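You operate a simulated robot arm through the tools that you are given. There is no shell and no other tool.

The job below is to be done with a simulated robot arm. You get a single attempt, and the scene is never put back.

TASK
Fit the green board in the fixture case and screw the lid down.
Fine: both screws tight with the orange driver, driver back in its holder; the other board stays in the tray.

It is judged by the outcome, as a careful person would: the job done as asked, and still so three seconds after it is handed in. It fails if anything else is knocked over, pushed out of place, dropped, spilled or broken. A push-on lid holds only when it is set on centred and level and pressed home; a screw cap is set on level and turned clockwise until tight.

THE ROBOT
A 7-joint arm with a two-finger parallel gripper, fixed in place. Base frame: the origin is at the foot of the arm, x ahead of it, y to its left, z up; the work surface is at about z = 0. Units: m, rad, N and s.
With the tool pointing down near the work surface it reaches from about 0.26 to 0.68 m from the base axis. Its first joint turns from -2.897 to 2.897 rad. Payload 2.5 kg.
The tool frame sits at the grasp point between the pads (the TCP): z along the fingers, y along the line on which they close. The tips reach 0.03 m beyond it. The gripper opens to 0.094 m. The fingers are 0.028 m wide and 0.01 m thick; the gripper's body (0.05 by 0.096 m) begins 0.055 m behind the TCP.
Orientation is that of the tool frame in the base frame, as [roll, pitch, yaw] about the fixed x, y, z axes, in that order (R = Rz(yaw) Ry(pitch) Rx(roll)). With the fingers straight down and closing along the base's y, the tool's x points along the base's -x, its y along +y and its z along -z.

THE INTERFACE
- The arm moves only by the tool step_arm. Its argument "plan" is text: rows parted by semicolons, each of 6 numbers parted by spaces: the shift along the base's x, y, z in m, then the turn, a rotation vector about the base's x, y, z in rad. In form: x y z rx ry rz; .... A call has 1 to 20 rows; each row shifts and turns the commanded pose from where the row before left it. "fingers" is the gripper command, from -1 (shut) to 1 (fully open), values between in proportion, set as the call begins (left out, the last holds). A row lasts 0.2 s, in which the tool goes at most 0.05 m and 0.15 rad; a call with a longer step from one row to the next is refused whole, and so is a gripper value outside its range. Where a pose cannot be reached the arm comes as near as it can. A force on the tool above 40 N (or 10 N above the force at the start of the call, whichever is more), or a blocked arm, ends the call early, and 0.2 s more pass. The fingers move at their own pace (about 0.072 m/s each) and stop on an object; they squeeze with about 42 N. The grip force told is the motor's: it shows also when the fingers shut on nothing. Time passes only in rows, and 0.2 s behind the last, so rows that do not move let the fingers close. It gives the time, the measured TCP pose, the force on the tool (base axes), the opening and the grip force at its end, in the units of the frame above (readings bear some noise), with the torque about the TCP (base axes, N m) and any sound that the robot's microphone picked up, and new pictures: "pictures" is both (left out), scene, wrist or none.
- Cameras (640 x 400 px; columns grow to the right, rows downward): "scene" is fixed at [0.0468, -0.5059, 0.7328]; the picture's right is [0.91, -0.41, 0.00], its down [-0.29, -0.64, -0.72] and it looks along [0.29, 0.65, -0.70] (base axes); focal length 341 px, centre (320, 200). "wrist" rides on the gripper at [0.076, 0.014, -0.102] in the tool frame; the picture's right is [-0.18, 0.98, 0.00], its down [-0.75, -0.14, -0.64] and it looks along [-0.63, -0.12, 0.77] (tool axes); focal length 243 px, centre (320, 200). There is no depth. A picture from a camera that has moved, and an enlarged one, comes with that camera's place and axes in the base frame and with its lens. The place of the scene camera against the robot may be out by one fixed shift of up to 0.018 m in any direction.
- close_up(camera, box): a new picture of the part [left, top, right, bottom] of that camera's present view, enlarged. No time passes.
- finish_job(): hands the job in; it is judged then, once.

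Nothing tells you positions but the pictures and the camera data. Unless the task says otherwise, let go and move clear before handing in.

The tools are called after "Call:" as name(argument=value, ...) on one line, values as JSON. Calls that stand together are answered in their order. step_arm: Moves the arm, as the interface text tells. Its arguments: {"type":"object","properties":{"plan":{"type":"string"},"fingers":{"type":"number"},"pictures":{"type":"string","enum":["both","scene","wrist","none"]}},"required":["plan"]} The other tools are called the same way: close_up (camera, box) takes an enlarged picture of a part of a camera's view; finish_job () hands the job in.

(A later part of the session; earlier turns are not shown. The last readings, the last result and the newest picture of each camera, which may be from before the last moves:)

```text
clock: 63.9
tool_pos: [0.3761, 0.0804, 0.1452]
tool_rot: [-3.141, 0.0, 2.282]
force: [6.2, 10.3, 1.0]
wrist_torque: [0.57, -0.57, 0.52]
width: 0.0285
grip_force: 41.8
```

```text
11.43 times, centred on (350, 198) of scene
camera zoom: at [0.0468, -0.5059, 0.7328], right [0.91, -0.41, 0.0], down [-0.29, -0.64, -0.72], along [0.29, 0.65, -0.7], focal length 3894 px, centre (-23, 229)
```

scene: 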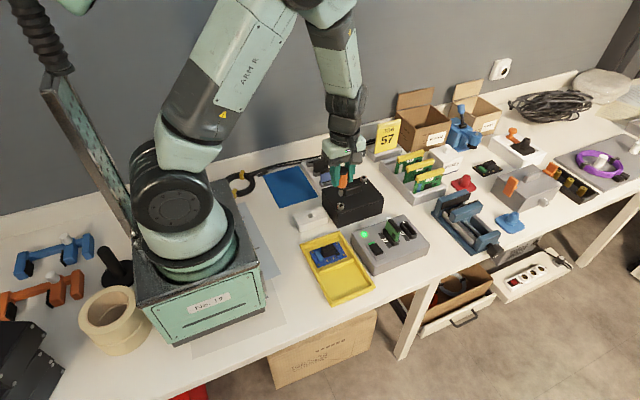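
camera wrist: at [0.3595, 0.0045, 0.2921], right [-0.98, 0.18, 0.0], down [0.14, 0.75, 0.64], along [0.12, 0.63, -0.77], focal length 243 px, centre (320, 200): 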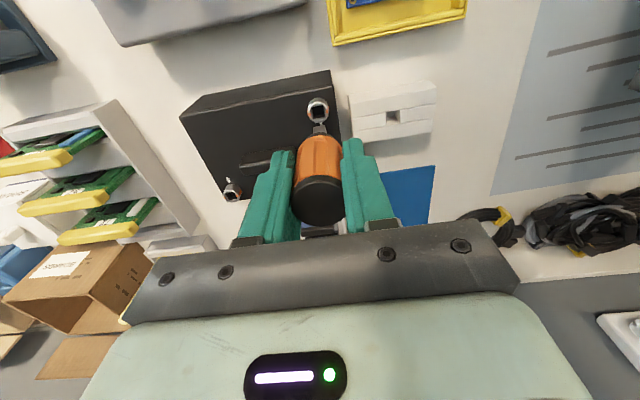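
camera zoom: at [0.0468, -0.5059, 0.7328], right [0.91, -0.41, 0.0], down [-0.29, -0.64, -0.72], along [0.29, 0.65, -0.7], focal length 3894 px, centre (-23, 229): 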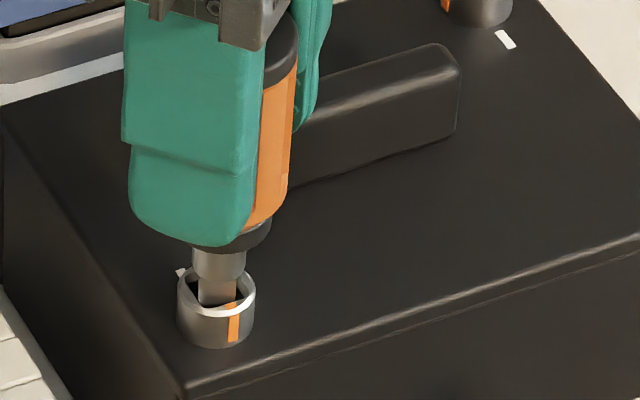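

The torque rose to 0.52 N·m and the screw has stopped with its mark at the dash, so this screw is tight. I'll relieve the torsion slightly and lift the bit out.

Call:
step_arm(plan="0 0 0 0 0 0.06; 0 0 0 0 0 0.06; 0 0 0.004 0 0 0; 0 0 0.006 0 0 0; 0 0 0.01 0 0 0; 0 0 0.015 0 0 0; 0 0 0.015 0 0 0; 0 0 0 0 0 0")

Call:
close_up(camera="wrist", box=[260, 50, 380, 150])

Call:
close_up(camera="scene", box=[330, 165, 370, 215])

```text
clock: 65.7
tool_pos: [0.3738, 0.08, 0.1943]
tool_rot: [-3.139, 0.0, 2.404]
force: [-0.3, 0.4, -1.4]
wrist_torque: [-0.03, 0.0, 0.0]
width: 0.0286
grip_force: 41.8
camera wrist: at [0.3278, 0.1422, 0.297], right [0.8, 0.6, 0.0], down [0.46, -0.61, 0.64], along [0.39, -0.51, -0.77], focal length 243 px, centre (320, 200)
```

scene: 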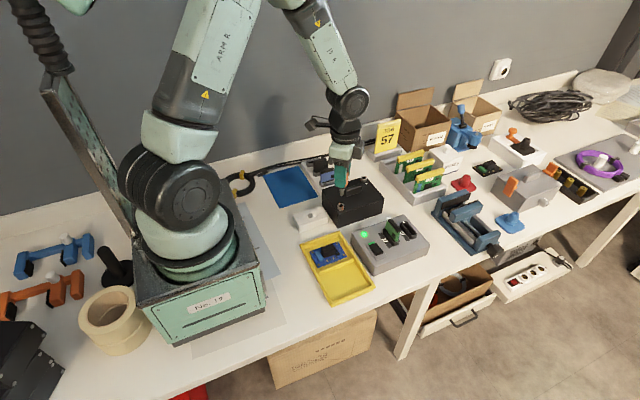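
wrist: 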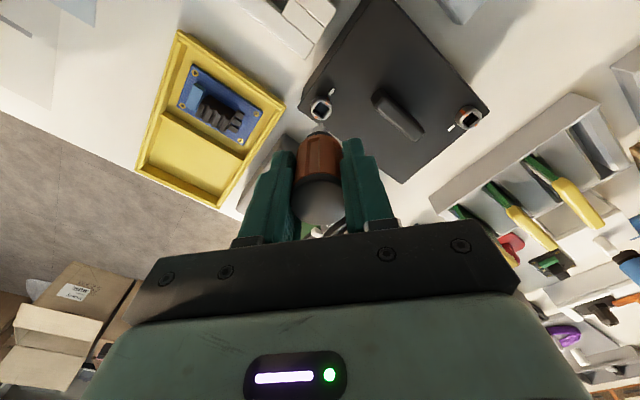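

```text
4.00 times, centred on (320, 100) of wrist
camera zoom: at [0.3278, 0.1422, 0.297], right [0.8, 0.6, 0.0], down [0.46, -0.61, 0.64], along [0.39, -0.51, -0.77], focal length 970 px, centre (320, 600)
```

zoom: 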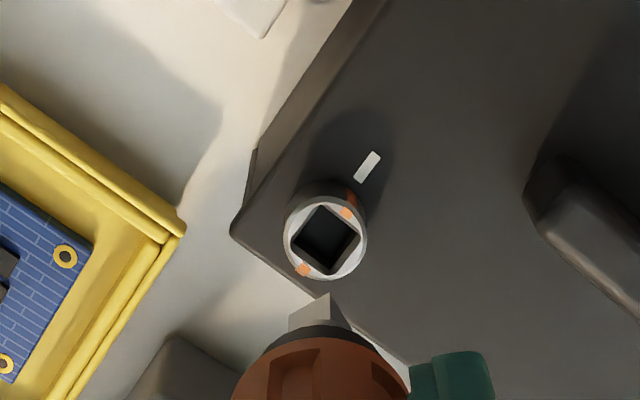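

```text
8.00 times, centred on (350, 190) of scene
camera zoom: at [0.0468, -0.5059, 0.7328], right [0.91, -0.41, 0.0], down [-0.29, -0.64, -0.72], along [0.29, 0.65, -0.7], focal length 2726 px, centre (80, 280)
```

zoom: 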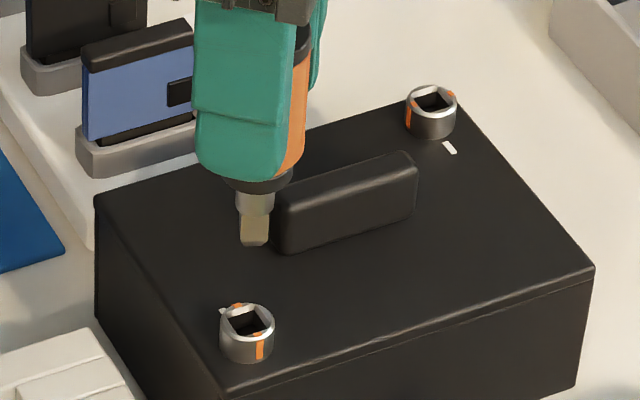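

Call:
close_up(camera="wrist", box=[300, 80, 345, 130])

Call:
close_up(camera="scene", box=[350, 165, 395, 200])

```text
8.00 times, centred on (322, 105) of wrist
camera zoom: at [0.3278, 0.1422, 0.297], right [0.8, 0.6, 0.0], down [0.46, -0.61, 0.64], along [0.39, -0.51, -0.77], focal length 1941 px, centre (300, 960)
```

zoom: 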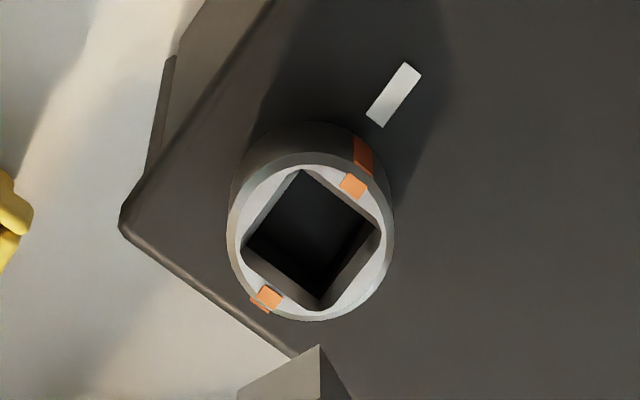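

```text
11.43 times, centred on (372, 182) of scene
camera zoom: at [0.0468, -0.5059, 0.7328], right [0.91, -0.41, 0.0], down [-0.29, -0.64, -0.72], along [0.29, 0.65, -0.7], focal length 3894 px, centre (-280, 400)
```

zoom: 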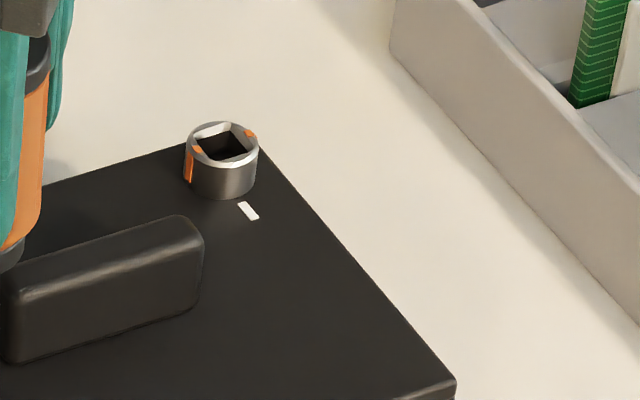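

Screw 1's marks line up exactly with the white dash. The bit slipped about 17° in the grip, so I'll turn the tool to match the second screw's square socket while moving over to it at about (0.489, 0.159).

Call:
step_arm(plan="0.00808 0.00556 0 0 0 0.14; 0.00808 0.00556 0 0 0 0.14; 0.00808 0.00556 0 0 0 0.14; 0.00808 0.00556 0 0 0 0.14; 0.00808 0.00556 0 0 0 0.14; 0.00808 0.00556 0 0 0 0.14; 0.00808 0.00556 0 0 0 0.14; 0.00808 0.00556 0 0 0 0.14; 0.00808 0.00556 0 0 0 0.14; 0.00808 0.00556 0 0 0 0.14; 0.00808 0.00556 0 0 0 0.14; 0.00808 0.00556 0 0 0 0.14; 0.00808 0.00556 0 0 0 0.14; 0.00808 0.00556 0 0 0 0.14; 0 0 -0.006 0 0 0; 0 0 0 0 0 0; 0 0 0 0 0 0")

Call:
close_up(camera="wrist", box=[290, 80, 350, 140])

Call:
close_up(camera="scene", box=[345, 155, 395, 205])

```text
clock: 69.3
tool_pos: [0.4884, 0.1583, 0.1878]
tool_rot: [-3.14, 0.001, -1.921]
force: [0.0, 0.6, 0.3]
wrist_torque: [0.03, -0.02, 0.02]
width: 0.0286
grip_force: 42.2
camera wrist: at [0.4485, 0.0922, 0.291], right [-0.86, 0.51, 0.0], down [0.39, 0.66, 0.64], along [0.33, 0.55, -0.77], focal length 243 px, centre (320, 200)
```

scene: 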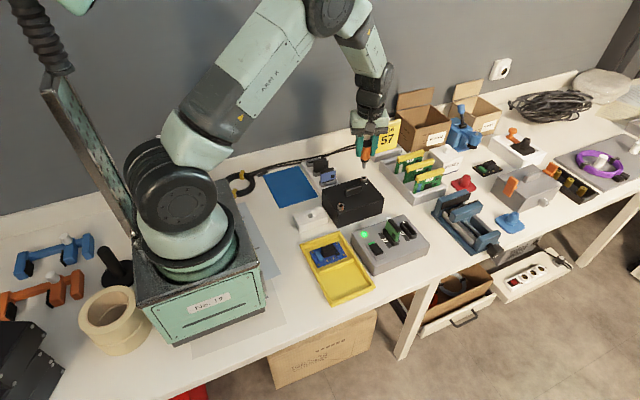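
wrist: 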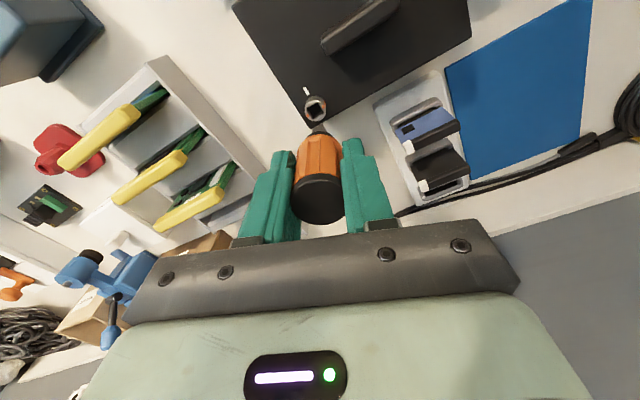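

```text
6.67 times, centred on (320, 110) of wrist
camera zoom: at [0.4485, 0.0922, 0.291], right [-0.86, 0.51, 0.0], down [0.39, 0.66, 0.64], along [0.33, 0.55, -0.77], focal length 1618 px, centre (320, 800)
```

zoom: 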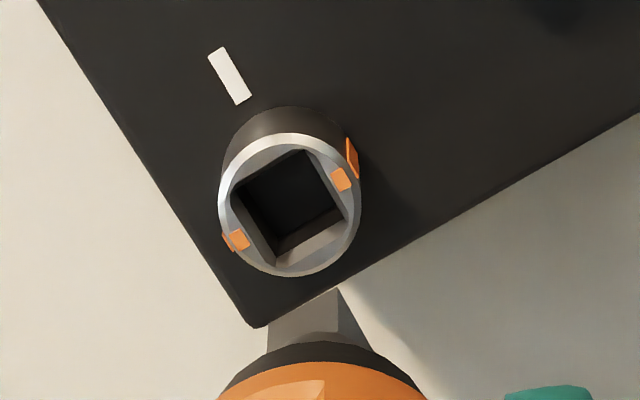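

```text
8.00 times, centred on (370, 180) of scene
camera zoom: at [0.0468, -0.5059, 0.7328], right [0.91, -0.41, 0.0], down [-0.29, -0.64, -0.72], along [0.29, 0.65, -0.7], focal length 2726 px, centre (-80, 360)
```

zoom: 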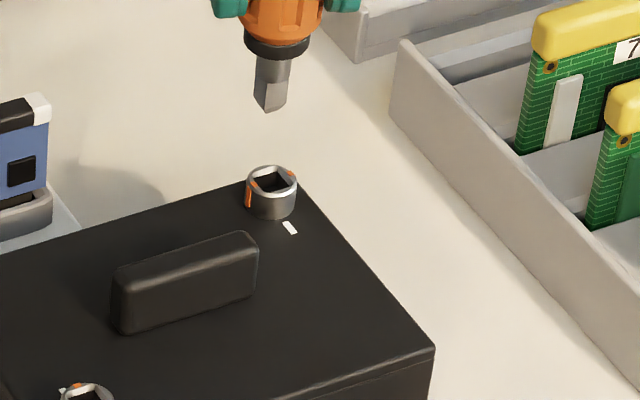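

Call:
close_up(camera="scene", box=[310, 165, 400, 230])

Call:
close_up(camera="scene", box=[370, 180, 400, 212])

Call:
close_up(camera="scene", box=[326, 190, 356, 222])

Call:
close_up(camera="wrist", box=[220, 0, 480, 140])

```text
6.15 times, centred on (355, 198) of scene
camera zoom: at [0.0468, -0.5059, 0.7328], right [0.91, -0.41, 0.0], down [-0.29, -0.64, -0.72], along [0.29, 0.65, -0.7], focal length 2097 px, centre (105, 215)
```

zoom: 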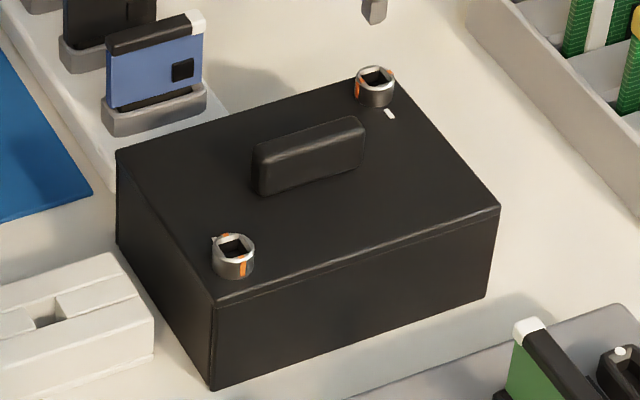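

```text
12.50 times, centred on (385, 196) of scene
camera zoom: at [0.0468, -0.5059, 0.7328], right [0.91, -0.41, 0.0], down [-0.29, -0.64, -0.72], along [0.29, 0.65, -0.7], focal length 4259 px, centre (-492, 250)
```

zoom: 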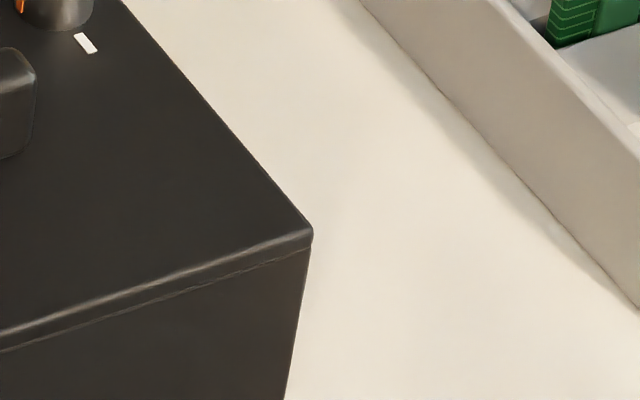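

```text
12.50 times, centred on (341, 206) of scene
camera zoom: at [0.0468, -0.5059, 0.7328], right [0.91, -0.41, 0.0], down [-0.29, -0.64, -0.72], along [0.29, 0.65, -0.7], focal length 4259 px, centre (58, 125)
```

zoom: 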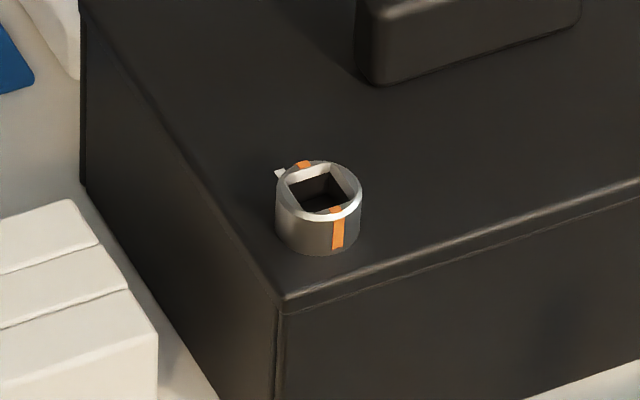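

```text
2.46 times, centred on (350, 70) of wrist
camera zoom: at [0.4485, 0.0922, 0.291], right [-0.86, 0.51, 0.0], down [0.39, 0.66, 0.64], along [0.33, 0.55, -0.77], focal length 597 px, centre (246, 520)
```

zoom: 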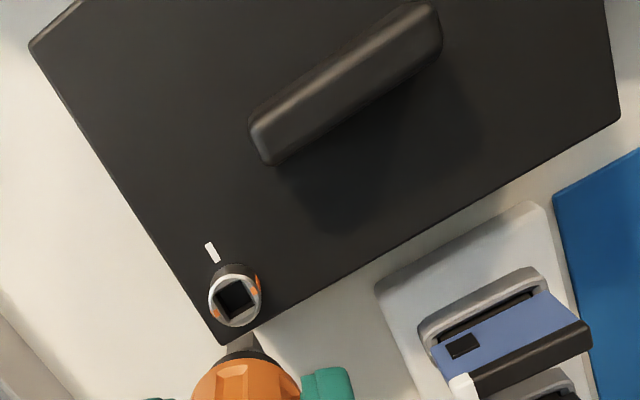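

The lid is flush at both front corners. By the camera, the second socket is offset about (+2.8, -2.6) mm from the TCP. I'll correct that and lower to just above the socket.

Call:
step_arm(plan="0.0028 -0.0026 -0.01 0 0 0; 0 0 -0.01 0 0 0; 0 0 -0.0095 0 0 0; 0 0 0 0 0 0; 0 0 0 0 0 0", pictures="none")

Call:
close_up(camera="wrist", box=[290, 90, 350, 150])

Call:
close_up(camera="scene", box=[350, 160, 385, 195])

```text
clock: 70.5
tool_pos: [0.4906, 0.1562, 0.1595]
tool_rot: [-3.141, 0.0, -1.919]
force: [0.9, 0.5, -1.4]
wrist_torque: [-0.01, -0.02, 0.03]
width: 0.0283
grip_force: 42.1
```

```text
6.67 times, centred on (320, 120) of wrist
camera zoom: at [0.4514, 0.0896, 0.2614], right [-0.86, 0.51, 0.0], down [0.39, 0.66, 0.64], along [0.33, 0.55, -0.77], focal length 1618 px, centre (320, 733)
```

zoom: 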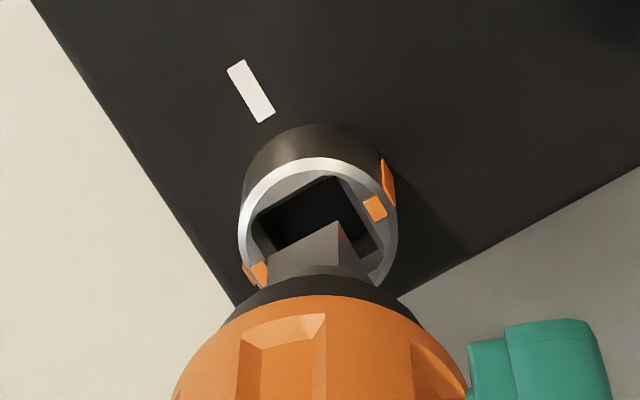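

```text
11.43 times, centred on (368, 178) of scene
camera zoom: at [0.0468, -0.5059, 0.7328], right [0.91, -0.41, 0.0], down [-0.29, -0.64, -0.72], along [0.29, 0.65, -0.7], focal length 3894 px, centre (-223, 457)
```

zoom: 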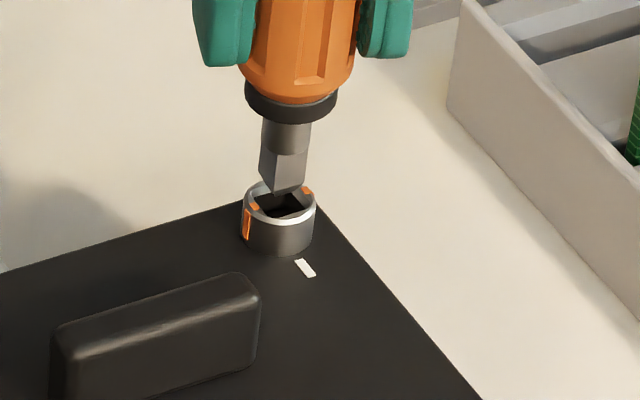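

Lateral alignment looks good, with the tip about 8–9 mm above the socket. I'll lower in steps.

Call:
step_arm(plan="-0.0002 -0.0005 -0.003 0 0 0; 0 0 -0.003 0 0 0; 0 0 -0.002 0 0 0; 0 0 -0.001 0 0 0; 0 0 0 0 0 0", pictures="none")

Call:
close_up(camera="wrist", box=[290, 90, 350, 150])

Call:
close_up(camera="scene", box=[350, 160, 385, 195])

```text
clock: 71.7
tool_pos: [0.491, 0.1558, 0.1499]
tool_rot: [-3.14, -0.001, -1.92]
force: [-0.3, -0.7, -0.3]
wrist_torque: [0.02, 0.06, 0.02]
width: 0.0286
grip_force: 41.7
```

```text
6.67 times, centred on (320, 120) of wrist
camera zoom: at [0.4511, 0.089, 0.2524], right [-0.86, 0.51, 0.0], down [0.39, 0.66, 0.64], along [0.33, 0.55, -0.77], focal length 1618 px, centre (320, 733)
```

zoom: 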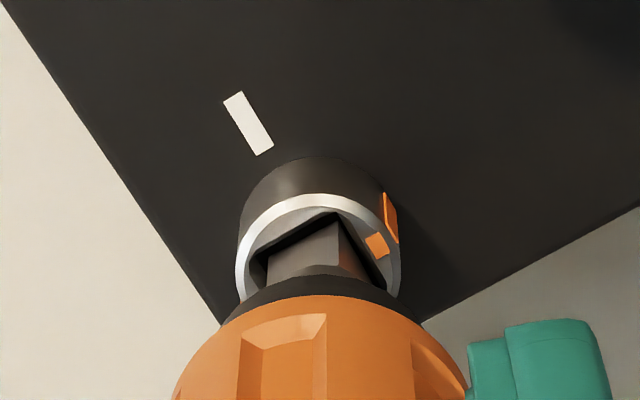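

```text
11.43 times, centred on (368, 178) of scene
camera zoom: at [0.0468, -0.5059, 0.7328], right [0.91, -0.41, 0.0], down [-0.29, -0.64, -0.72], along [0.29, 0.65, -0.7], focal length 3894 px, centre (-223, 457)
```

zoom: 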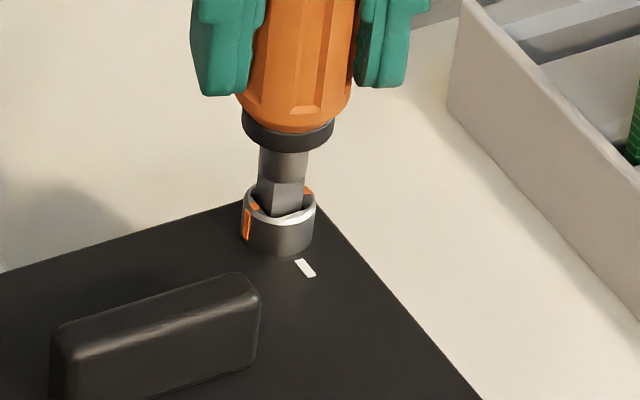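

Call:
step_arm(plan="0 0 -0.0015 0 0 0; 0 0 -0.0015 0 0 0; 0 0 -0.0015 0 0 0; 0 0 0 0 0 0", pictures="none")

Call:
close_up(camera="wrist", box=[290, 90, 350, 150])

Call:
close_up(camera="scene", box=[350, 160, 385, 195])

```text
clock: 72.7
tool_pos: [0.4914, 0.1555, 0.1459]
tool_rot: [-3.139, 0.0, -1.92]
force: [-4.5, -3.7, 19.4]
wrist_torque: [-0.27, 0.41, -0.01]
width: 0.0284
grip_force: 41.7
```

```text
6.67 times, centred on (320, 120) of wrist
camera zoom: at [0.4515, 0.0893, 0.2491], right [-0.86, 0.51, 0.0], down [0.39, 0.66, 0.64], along [0.33, 0.55, -0.77], focal length 1618 px, centre (320, 733)
```

zoom: 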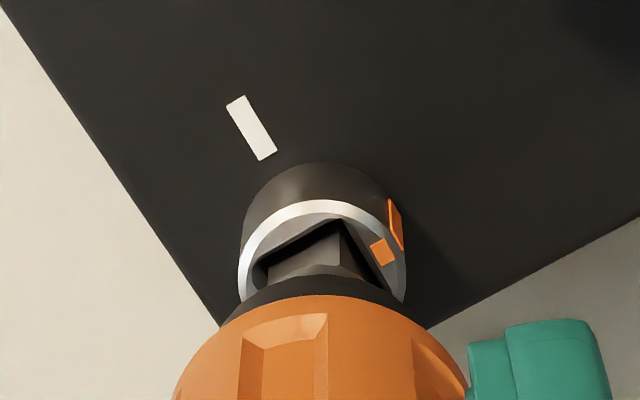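

```text
11.43 times, centred on (368, 178) of scene
camera zoom: at [0.0468, -0.5059, 0.7328], right [0.91, -0.41, 0.0], down [-0.29, -0.64, -0.72], along [0.29, 0.65, -0.7], focal length 3894 px, centre (-223, 457)
```

zoom: 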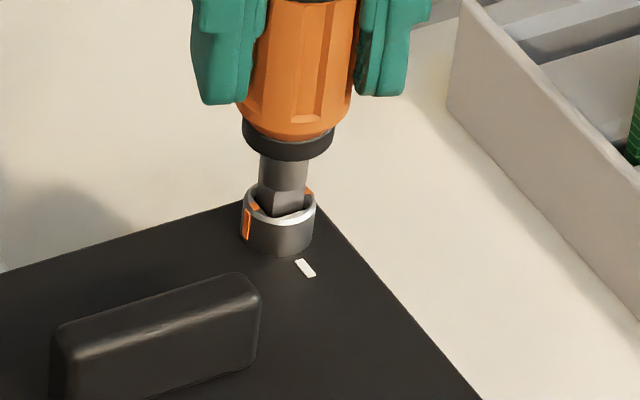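

Contact pushes toward -x and -y, so I'll ease up, shift a little that way and lower again.

Call:
step_arm(plan="0 0 0.002 0 0 0; -0.0007 -0.0006 0 0 0 0; 0 0 -0.001 0 0 0; 0 0 -0.001 0 0 0; 0 0 -0.001 0 0 0; 0 0 -0.001 0 0 0; 0 0 0 0 0 0", pictures="none")

Call:
close_up(camera="wrist", box=[290, 90, 350, 150])

Call:
close_up(camera="scene", box=[350, 160, 385, 195])

```text
clock: 74.3
tool_pos: [0.4902, 0.1558, 0.1441]
tool_rot: [-3.138, 0.002, -1.919]
force: [-0.3, 2.6, 29.8]
wrist_torque: [0.2, 0.07, 0.0]
width: 0.0284
grip_force: 42.0
```

```text
6.67 times, centred on (320, 120) of wrist
camera zoom: at [0.4506, 0.0889, 0.2466], right [-0.86, 0.51, 0.0], down [0.39, 0.66, 0.64], along [0.33, 0.55, -0.76], focal length 1618 px, centre (320, 733)
```

zoom: 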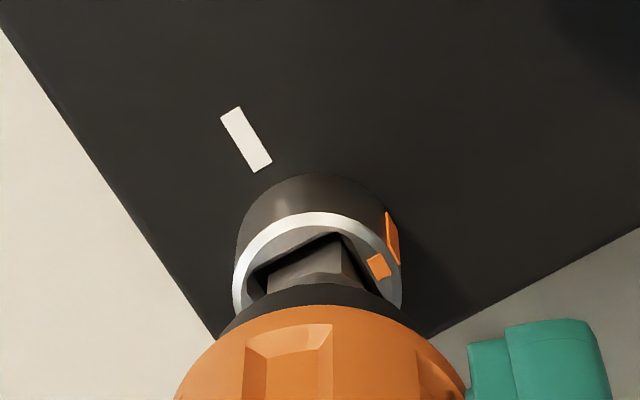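

```text
11.43 times, centred on (368, 178) of scene
camera zoom: at [0.0468, -0.5059, 0.7328], right [0.91, -0.41, 0.0], down [-0.29, -0.64, -0.72], along [0.29, 0.65, -0.7], focal length 3894 px, centre (-223, 457)
```

zoom: 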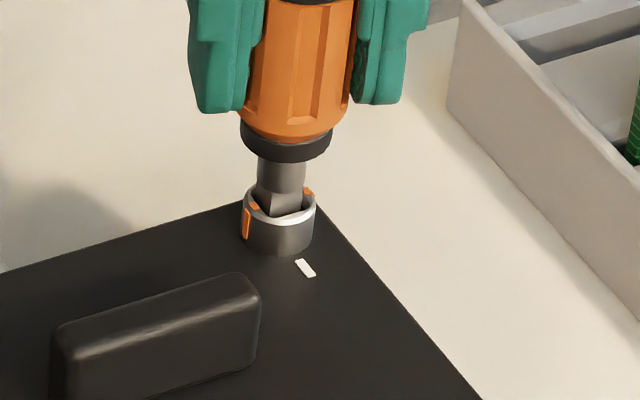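

The bit is about 6.5 mm deep and bottomed, as with the first screw. I'll turn clockwise.

Call:
step_arm(plan="0 0 0.0007 0 0 0; 0 0 0 0 0 -0.1; 0 0 0 0 0 -0.1; 0 0 0 0 0 -0.1; 0 0 0 0 0 -0.1; 0 0 0 0 0 -0.1; 0 0 0 0 0 -0.1; 0 0 0 0 0 0", pictures="none")

Call:
close_up(camera="wrist", box=[290, 90, 350, 150])

Call:
close_up(camera="scene", box=[350, 160, 385, 195])

```text
clock: 76.1
tool_pos: [0.4897, 0.155, 0.1444]
tool_rot: [-3.14, 0.001, -2.522]
force: [3.9, 8.3, 12.6]
wrist_torque: [0.56, -0.27, 0.03]
width: 0.028
grip_force: 42.3
```

```text
6.67 times, centred on (320, 120) of wrist
camera zoom: at [0.4194, 0.1229, 0.2469], right [-0.42, 0.91, 0.0], down [0.69, 0.32, 0.64], along [0.58, 0.27, -0.77], focal length 1618 px, centre (320, 733)
```

zoom: 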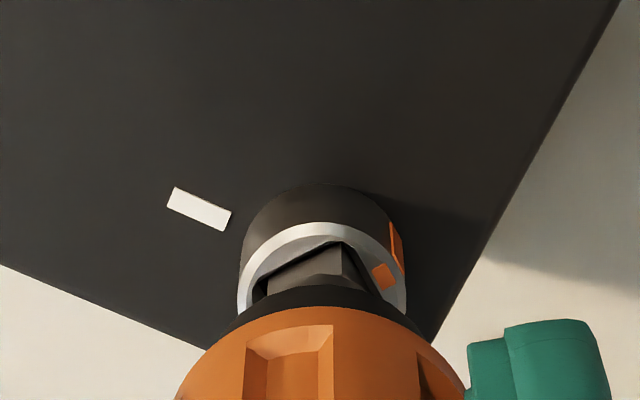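

```text
11.43 times, centred on (368, 178) of scene
camera zoom: at [0.0468, -0.5059, 0.7328], right [0.91, -0.41, 0.0], down [-0.29, -0.64, -0.72], along [0.29, 0.65, -0.7], focal length 3894 px, centre (-223, 457)
```

zoom: 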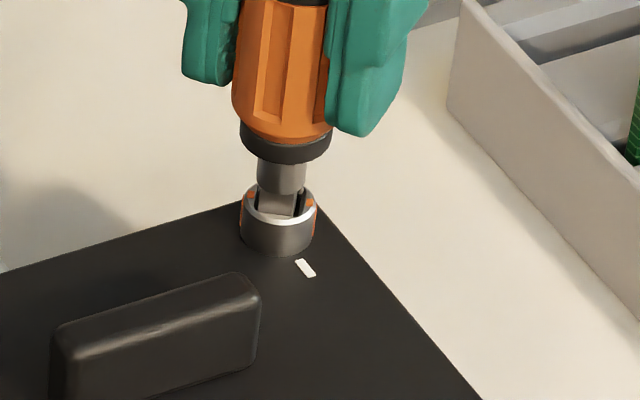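

The screw is turning. I'll continue with a small lateral correction.

Call:
step_arm(plan="0.0003 0.0006 0 0 0 -0.1; 0 0 0 0 0 -0.1; 0 0 0 0 0 -0.1; 0 0 0 0 0 -0.1; 0 0 0 0 0 -0.1; 0 0 0 0 0 -0.1; 0 0 0 0 0 -0.1; 0 0 0 0 0 0", pictures="none")

Call:
close_up(camera="wrist", box=[290, 90, 350, 150])

Call:
close_up(camera="scene", box=[350, 160, 385, 195])

```text
clock: 77.9
tool_pos: [0.4908, 0.155, 0.1445]
tool_rot: [-3.139, -0.001, 3.061]
force: [-5.1, 2.8, 16.5]
wrist_torque: [0.17, 0.3, 0.03]
width: 0.0281
grip_force: 42.0
```

```text
6.67 times, centred on (320, 120) of wrist
camera zoom: at [0.4156, 0.1761, 0.2468], right [0.26, 0.96, 0.0], down [0.74, -0.2, 0.64], along [0.62, -0.17, -0.77], focal length 1618 px, centre (320, 733)
```

zoom: 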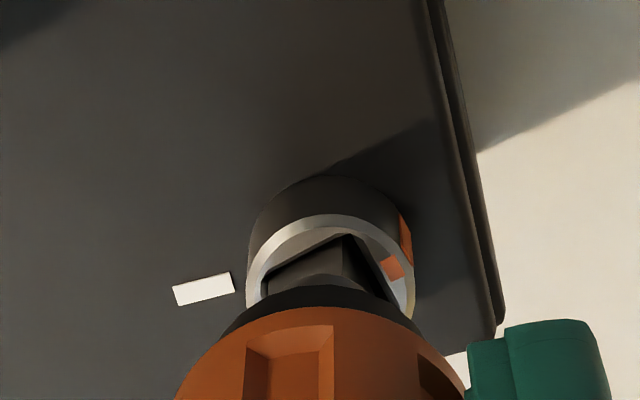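

```text
11.43 times, centred on (368, 178) of scene
camera zoom: at [0.0468, -0.5059, 0.7328], right [0.91, -0.41, 0.0], down [-0.29, -0.64, -0.72], along [0.29, 0.65, -0.7], focal length 3894 px, centre (-223, 457)
```

zoom: 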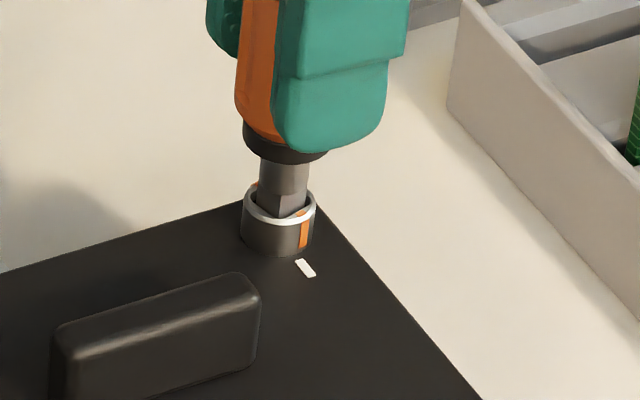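

Call:
step_arm(plan="-0.0003 0.0001 0 0 0 -0.1; 0 0 0 0 0 -0.1; 0 0 0 0 0 -0.1; 0 0 0 0 0 -0.1; 0 0 0 0 0 0", pictures="none")

Call:
close_up(camera="scene", box=[350, 160, 385, 195])

Call:
close_up(camera="wrist", box=[290, 90, 350, 150])

```text
clock: 79.1
tool_pos: [0.4899, 0.1563, 0.1453]
tool_rot: [-3.141, -0.001, 2.661]
force: [5.4, 7.5, 5.5]
wrist_torque: [0.51, -0.42, 0.04]
width: 0.0284
grip_force: 42.1
```

```text
11.43 times, centred on (368, 178) of scene
camera zoom: at [0.0468, -0.5059, 0.7328], right [0.91, -0.41, 0.0], down [-0.29, -0.64, -0.72], along [0.29, 0.65, -0.7], focal length 3894 px, centre (-223, 457)
```

zoom: 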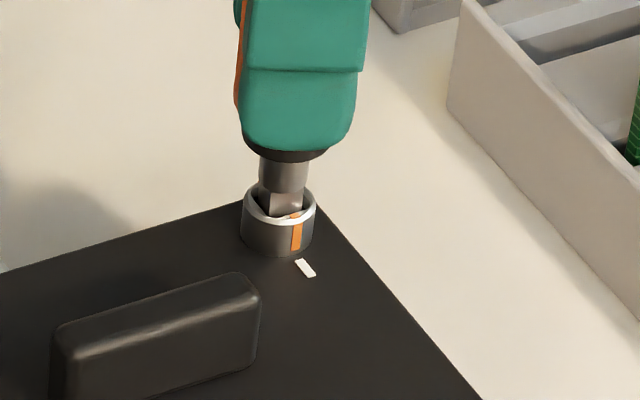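

```text
6.67 times, centred on (320, 120) of wrist
camera zoom: at [0.4293, 0.2043, 0.2468], right [0.62, 0.79, 0.0], down [0.6, -0.47, 0.64], along [0.51, -0.4, -0.77], focal length 1618 px, centre (320, 733)
```

zoom: 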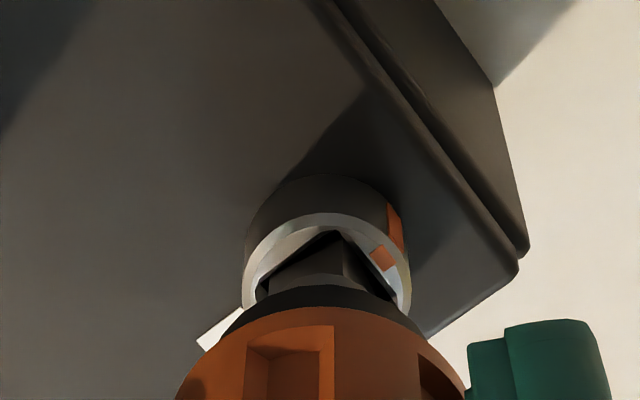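

Call:
step_arm(plan="0.0003 0.0004 0 0 0 -0.1; 0 0 0 0 0 -0.1; 0 0 0 0 0 -0.1; 0 0 0 0 0 0", pictures="none")

Call:
close_up(camera="scene", box=[350, 160, 385, 195])

Call:
close_up(camera="wrist", box=[290, 90, 350, 150])

```text
clock: 80.1
tool_pos: [0.4904, 0.1578, 0.1444]
tool_rot: [-3.141, 0.001, 2.361]
force: [4.5, 9.1, 7.7]
wrist_torque: [0.57, -0.21, 0.52]
width: 0.0283
grip_force: 41.7
```

```text
11.43 times, centred on (368, 178) of scene
camera zoom: at [0.0468, -0.5059, 0.7328], right [0.91, -0.41, 0.0], down [-0.29, -0.64, -0.72], along [0.29, 0.65, -0.7], focal length 3894 px, centre (-223, 457)
```

zoom: 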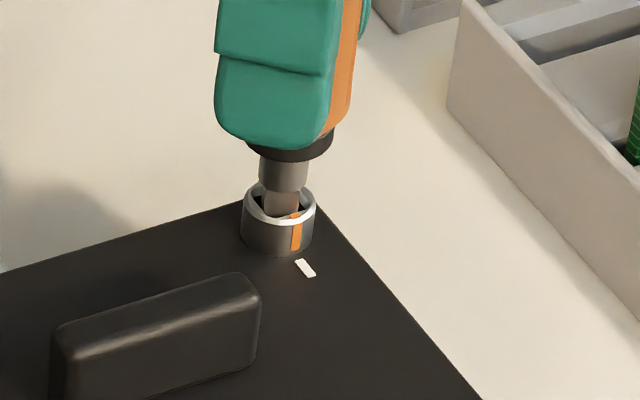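

```text
6.67 times, centred on (320, 120) of wrist
camera zoom: at [0.4464, 0.2206, 0.2468], right [0.82, 0.57, 0.0], down [0.44, -0.63, 0.64], along [0.37, -0.53, -0.77], focal length 1618 px, centre (320, 733)
```

zoom: 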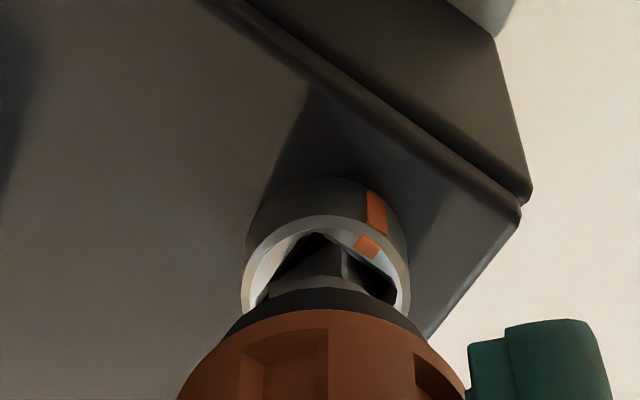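

The torque again reaches 0.52 N·m with the mark at the dash, so the second screw is tight. I'll relieve the torsion and lift the driver out.

Call:
step_arm(plan="0 0 0 0 0 0.06; 0 0 0 0 0 0.06; 0 0 0.004 0 0 0; 0 0 0.006 0 0 0; 0 0 0.01 0 0 0; 0 0 0.015 0 0 0; 0 0 0.02 0 0 0; 0 0 0 0 0 0")

Call:
close_up(camera="wrist", box=[285, 60, 365, 140])

Call:
close_up(camera="scene", box=[315, 160, 400, 225])

```text
clock: 81.9
tool_pos: [0.4907, 0.1562, 0.199]
tool_rot: [-3.139, 0.0, 2.483]
force: [0.9, 0.3, -1.0]
wrist_torque: [0.0, 0.01, 0.02]
width: 0.028
grip_force: 41.5
camera wrist: at [0.4397, 0.2141, 0.3019], right [0.75, 0.66, 0.0], down [0.51, -0.57, 0.64], along [0.43, -0.48, -0.77], focal length 243 px, centre (320, 200)
```

scene: 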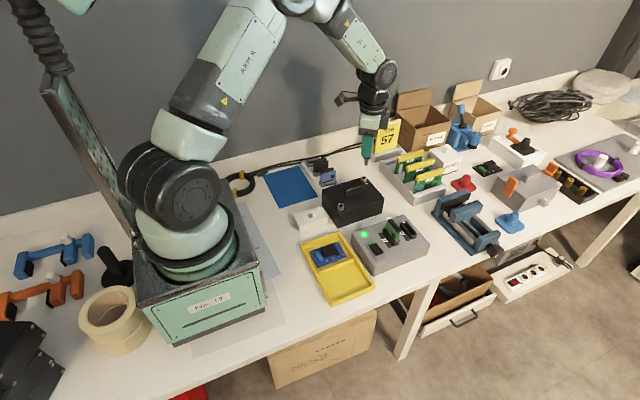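
wrist: 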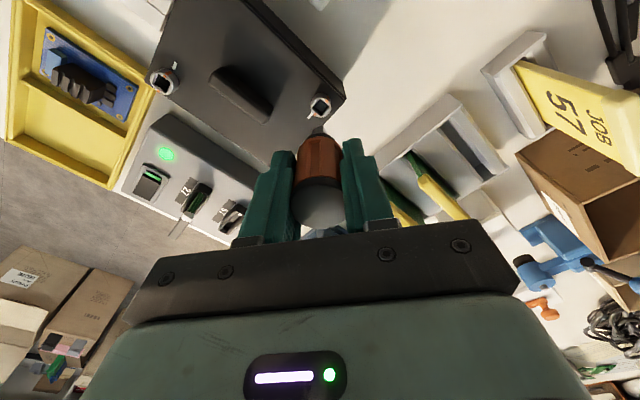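

```text
5.00 times, centred on (325, 100) of wrist
camera zoom: at [0.4397, 0.2141, 0.3019], right [0.75, 0.66, 0.0], down [0.51, -0.57, 0.64], along [0.43, -0.48, -0.77], focal length 1213 px, centre (295, 700)
```

zoom: 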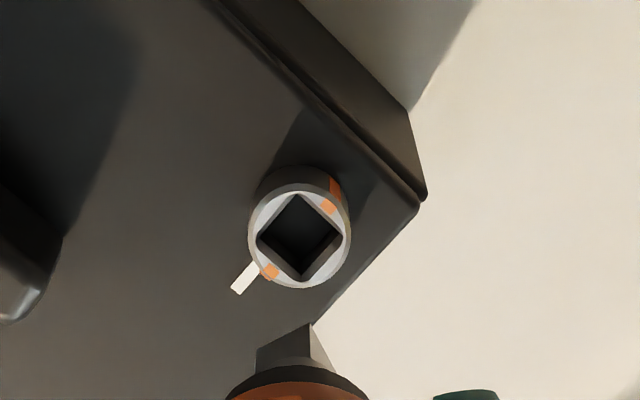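

```text
6.15 times, centred on (358, 192) of scene
camera zoom: at [0.0468, -0.5059, 0.7328], right [0.91, -0.41, 0.0], down [-0.29, -0.64, -0.72], along [0.29, 0.65, -0.7], focal length 2097 px, centre (89, 246)
```

zoom: 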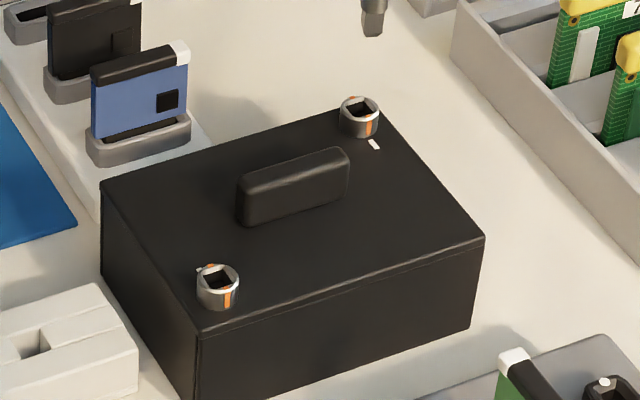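

Both screws are tight with their marks at the dashes. I'll carry the driver back over its holder, turning so the square bit matches the pocket.

Call:
step_arm(plan="-0.02405 -0.0044 0 0 0 0.0485; -0.02405 -0.0044 0 0 0 0.0485; -0.02405 -0.0044 0 0 0 0.0485; -0.02405 -0.0044 0 0 0 0.0485; -0.02405 -0.0044 0 0 0 0.0485; -0.02405 -0.0044 0 0 0 0.0485; -0.02405 -0.0044 0 0 0 0.0485; -0.02405 -0.0044 0 0 0 0.0485; 0 0 0 0 0 0; 0 0 0 0 0 0")

Call:
close_up(camera="wrist", box=[280, 70, 360, 150])

Call:
close_up(camera="scene", box=[285, 160, 335, 235])

```text
clock: 84.1
tool_pos: [0.2977, 0.1207, 0.2]
tool_rot: [-3.141, 0.001, 2.871]
force: [-0.3, 0.6, -0.6]
wrist_torque: [0.02, -0.02, -0.03]
width: 0.0283
grip_force: 42.1
camera wrist: at [0.2288, 0.1551, 0.302], right [0.44, 0.9, 0.0], down [0.69, -0.34, 0.64], along [0.58, -0.28, -0.77], focal length 243 px, centre (320, 200)
```

scene: 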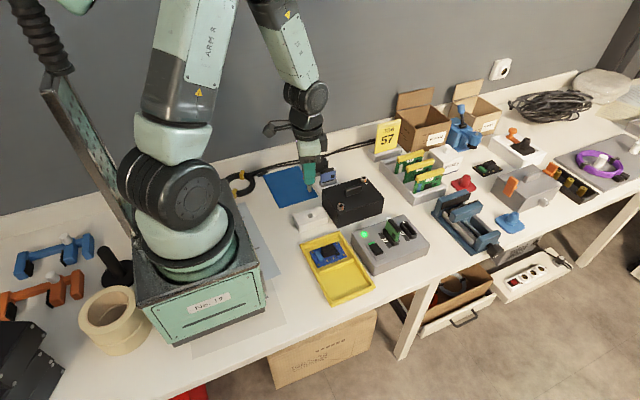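
wrist: 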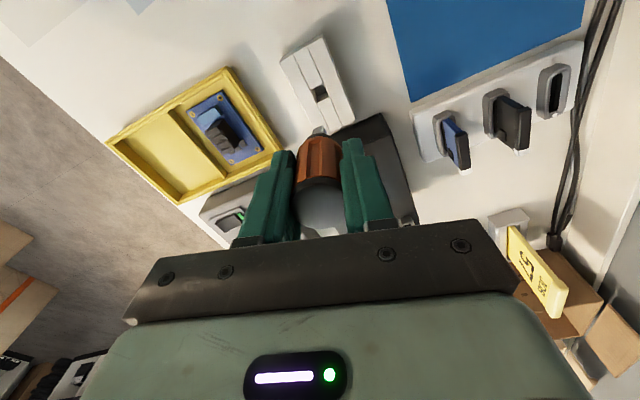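

```text
5.00 times, centred on (320, 110) of wrist
camera zoom: at [0.2288, 0.1551, 0.302], right [0.44, 0.9, 0.0], down [0.69, -0.34, 0.64], along [0.58, -0.28, -0.77], focal length 1213 px, centre (320, 650)
```

zoom: 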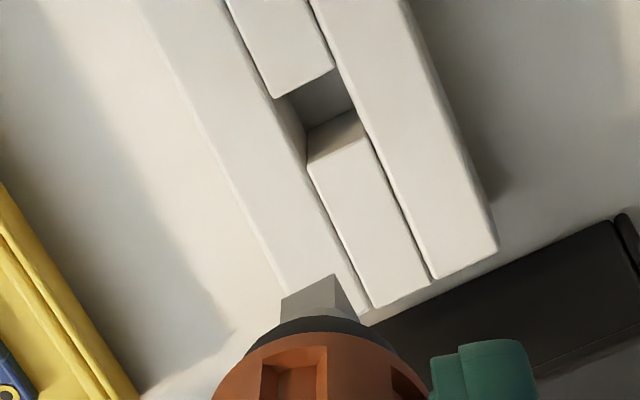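

```text
5.33 times, centred on (310, 198) of scene
camera zoom: at [0.0468, -0.5059, 0.7328], right [0.91, -0.41, 0.0], down [-0.29, -0.64, -0.72], along [0.29, 0.65, -0.7], focal length 1817 px, centre (373, 213)
```

zoom: 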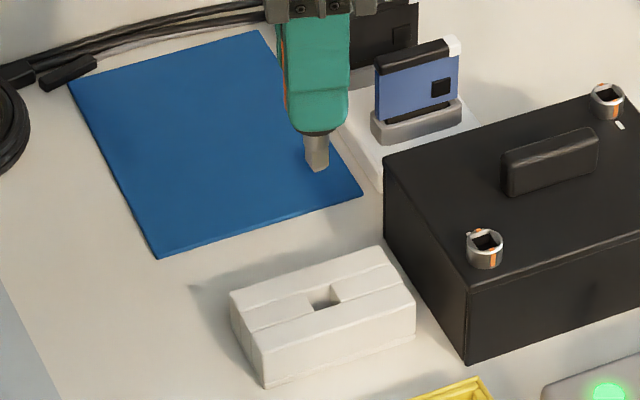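

The pocket is about 13 mm square against the 9 mm bit, and lateral alignment looks right. I'll lower until the tip is just above the pocket and check.

Call:
step_arm(plan="0 0 -0.02 0 0 0; 0 0 -0.02 0 0 0; 0 0 -0.02 0 0 0; 0 0 -0.022 0 0 0; 0 0 0 0 0 0; 0 0 0 0 0 0", pictures="none")

Call:
close_up(camera="wrist", box=[280, 70, 360, 150])

Call:
close_up(camera="scene", box=[285, 180, 335, 235])

```text
clock: 85.5
tool_pos: [0.2985, 0.1218, 0.1171]
tool_rot: [-3.14, -0.001, 2.871]
force: [0.0, 0.0, -1.4]
wrist_torque: [0.03, -0.01, -0.02]
width: 0.0283
grip_force: 41.7
```

```text
5.00 times, centred on (320, 110) of wrist
camera zoom: at [0.2291, 0.1555, 0.2194], right [0.44, 0.9, 0.0], down [0.69, -0.34, 0.64], along [0.58, -0.28, -0.77], focal length 1213 px, centre (320, 650)
```

zoom: 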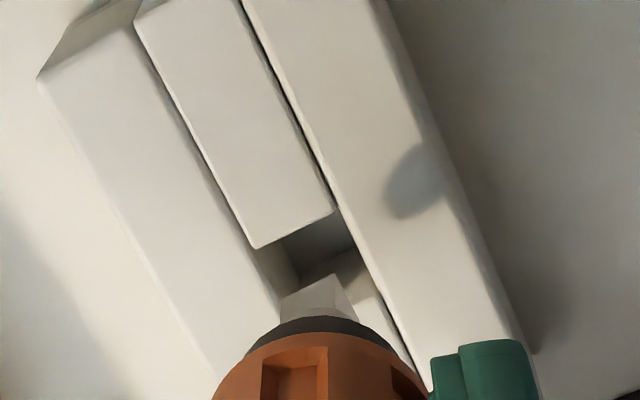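

```text
7.27 times, centred on (310, 208) of scene
camera zoom: at [0.0468, -0.5059, 0.7328], right [0.91, -0.41, 0.0], down [-0.29, -0.64, -0.72], along [0.29, 0.65, -0.7], focal length 2478 px, centre (393, 146)
```

zoom: 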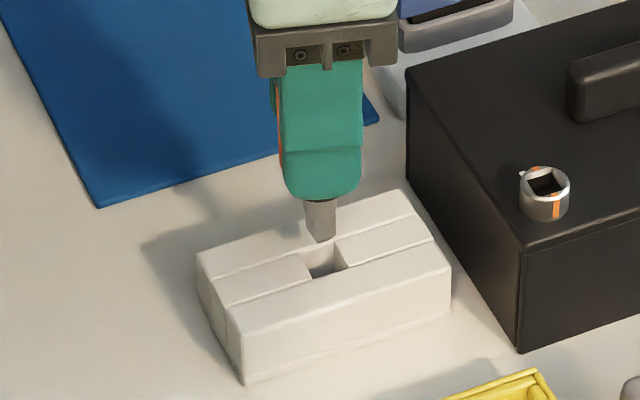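

The tip is about 1.5 cm above the pocket and the scene view suggests a shift of about -1.5 mm in x. I'll correct that and lower into the pocket.

Call:
step_arm(plan="-0.0015 -0.0005 -0.004 0 0 0; 0 0 -0.004 0 0 0; 0 0 -0.004 0 0 0; 0 0 -0.004 0 0 0; 0 0 -0.004 0 0 0; 0 0 -0.004 0 0 0; 0 0 0 0 0 0", pictures="none")

Call:
close_up(camera="wrist", box=[280, 80, 360, 160])

Call:
close_up(camera="scene", box=[285, 180, 335, 235])

```text
clock: 87.1
tool_pos: [0.2962, 0.1207, 0.0919]
tool_rot: [-3.14, 0.001, 2.87]
force: [-0.2, 0.5, -0.5]
wrist_torque: [-0.02, -0.03, -0.01]
width: 0.0284
grip_force: 41.5
```

```text
5.00 times, centred on (320, 120) of wrist
camera zoom: at [0.227, 0.1549, 0.1953], right [0.44, 0.9, 0.0], down [0.69, -0.34, 0.64], along [0.58, -0.28, -0.77], focal length 1213 px, centre (320, 600)
```

zoom: 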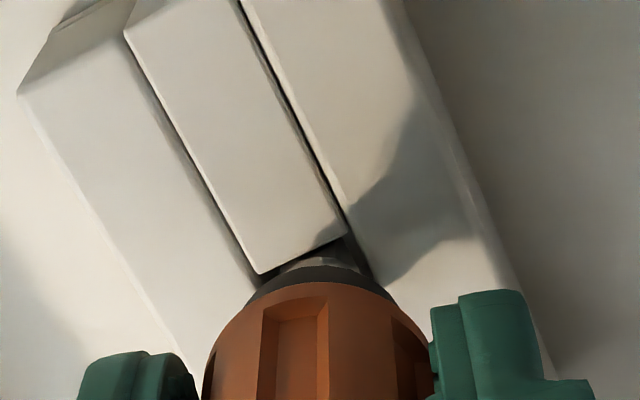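

```text
7.27 times, centred on (310, 208) of scene
camera zoom: at [0.0468, -0.5059, 0.7328], right [0.91, -0.41, 0.0], down [-0.29, -0.64, -0.72], along [0.29, 0.65, -0.7], focal length 2478 px, centre (393, 146)
```

zoom: 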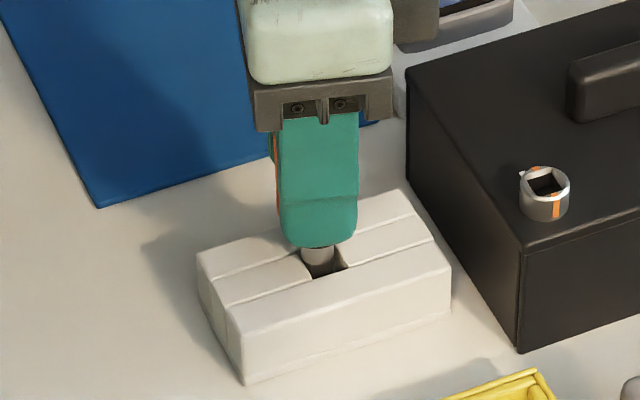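

The bit is inside the pocket with no contact force. I'll keep lowering gently to the seat.

Call:
step_arm(plan="0 0 -0.003 0 0 0; 0 0 -0.003 0 0 0; 0 0 -0.002 0 0 0; 0 0 -0.002 0 0 0; 0 0 0 0 0 0", pictures="none")

Call:
close_up(camera="scene", box=[285, 180, 335, 235])

```text
clock: 88.1
tool_pos: [0.2967, 0.121, 0.085]
tool_rot: [-3.14, 0.002, 2.87]
force: [-0.5, -1.3, 10.5]
wrist_torque: [-0.09, 0.11, 0.01]
width: 0.0281
grip_force: 41.6
stopped in row 4: the force on the tool passed its limit at 43 N (the readings are from after the stop); the commanded pose is now the measured one
```

```text
7.27 times, centred on (310, 208) of scene
camera zoom: at [0.0468, -0.5059, 0.7328], right [0.91, -0.41, 0.0], down [-0.29, -0.64, -0.72], along [0.29, 0.65, -0.7], focal length 2478 px, centre (393, 146)
```

zoom: 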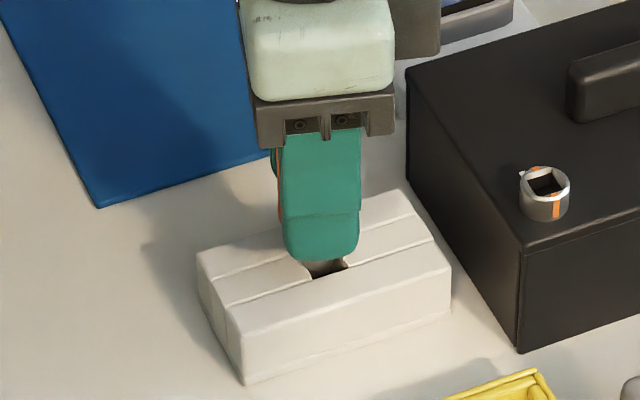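

It stopped at TCP z ≈ 0.085, higher than the original 0.080. I'll see what it's resting on.

Call:
close_up(camera="wrist", box=[270, 80, 370, 170])

Call:
close_up(camera="scene", box=[298, 195, 328, 225])

```text
4.44 times, centred on (320, 125) of wrist
camera zoom: at [0.2276, 0.1548, 0.1873], right [0.44, 0.9, 0.0], down [0.69, -0.34, 0.64], along [0.58, -0.28, -0.77], focal length 1078 px, centre (320, 533)
```

zoom: 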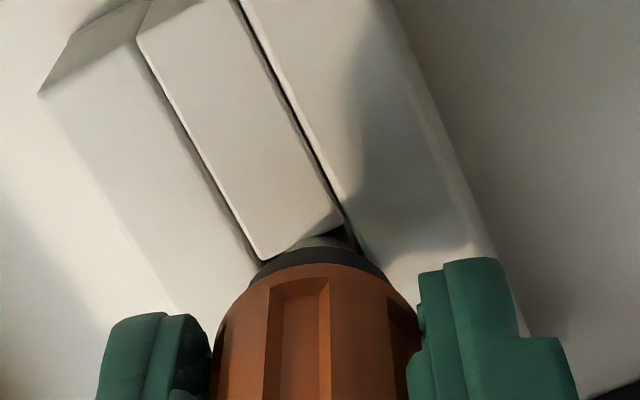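

```text
13.33 times, centred on (313, 210) of scene
camera zoom: at [0.0468, -0.5059, 0.7328], right [0.91, -0.41, 0.0], down [-0.29, -0.64, -0.72], along [0.29, 0.65, -0.7], focal length 4543 px, centre (413, 67)
```

zoom: 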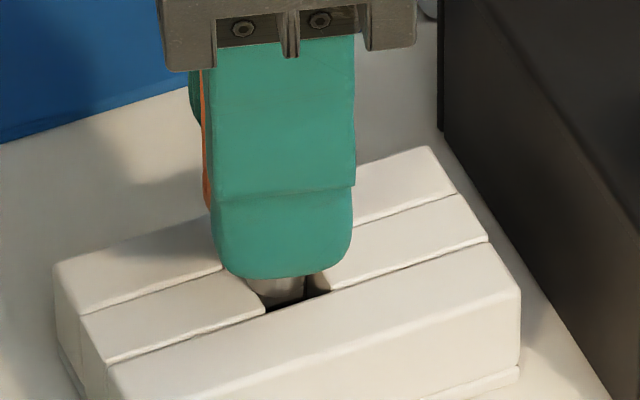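

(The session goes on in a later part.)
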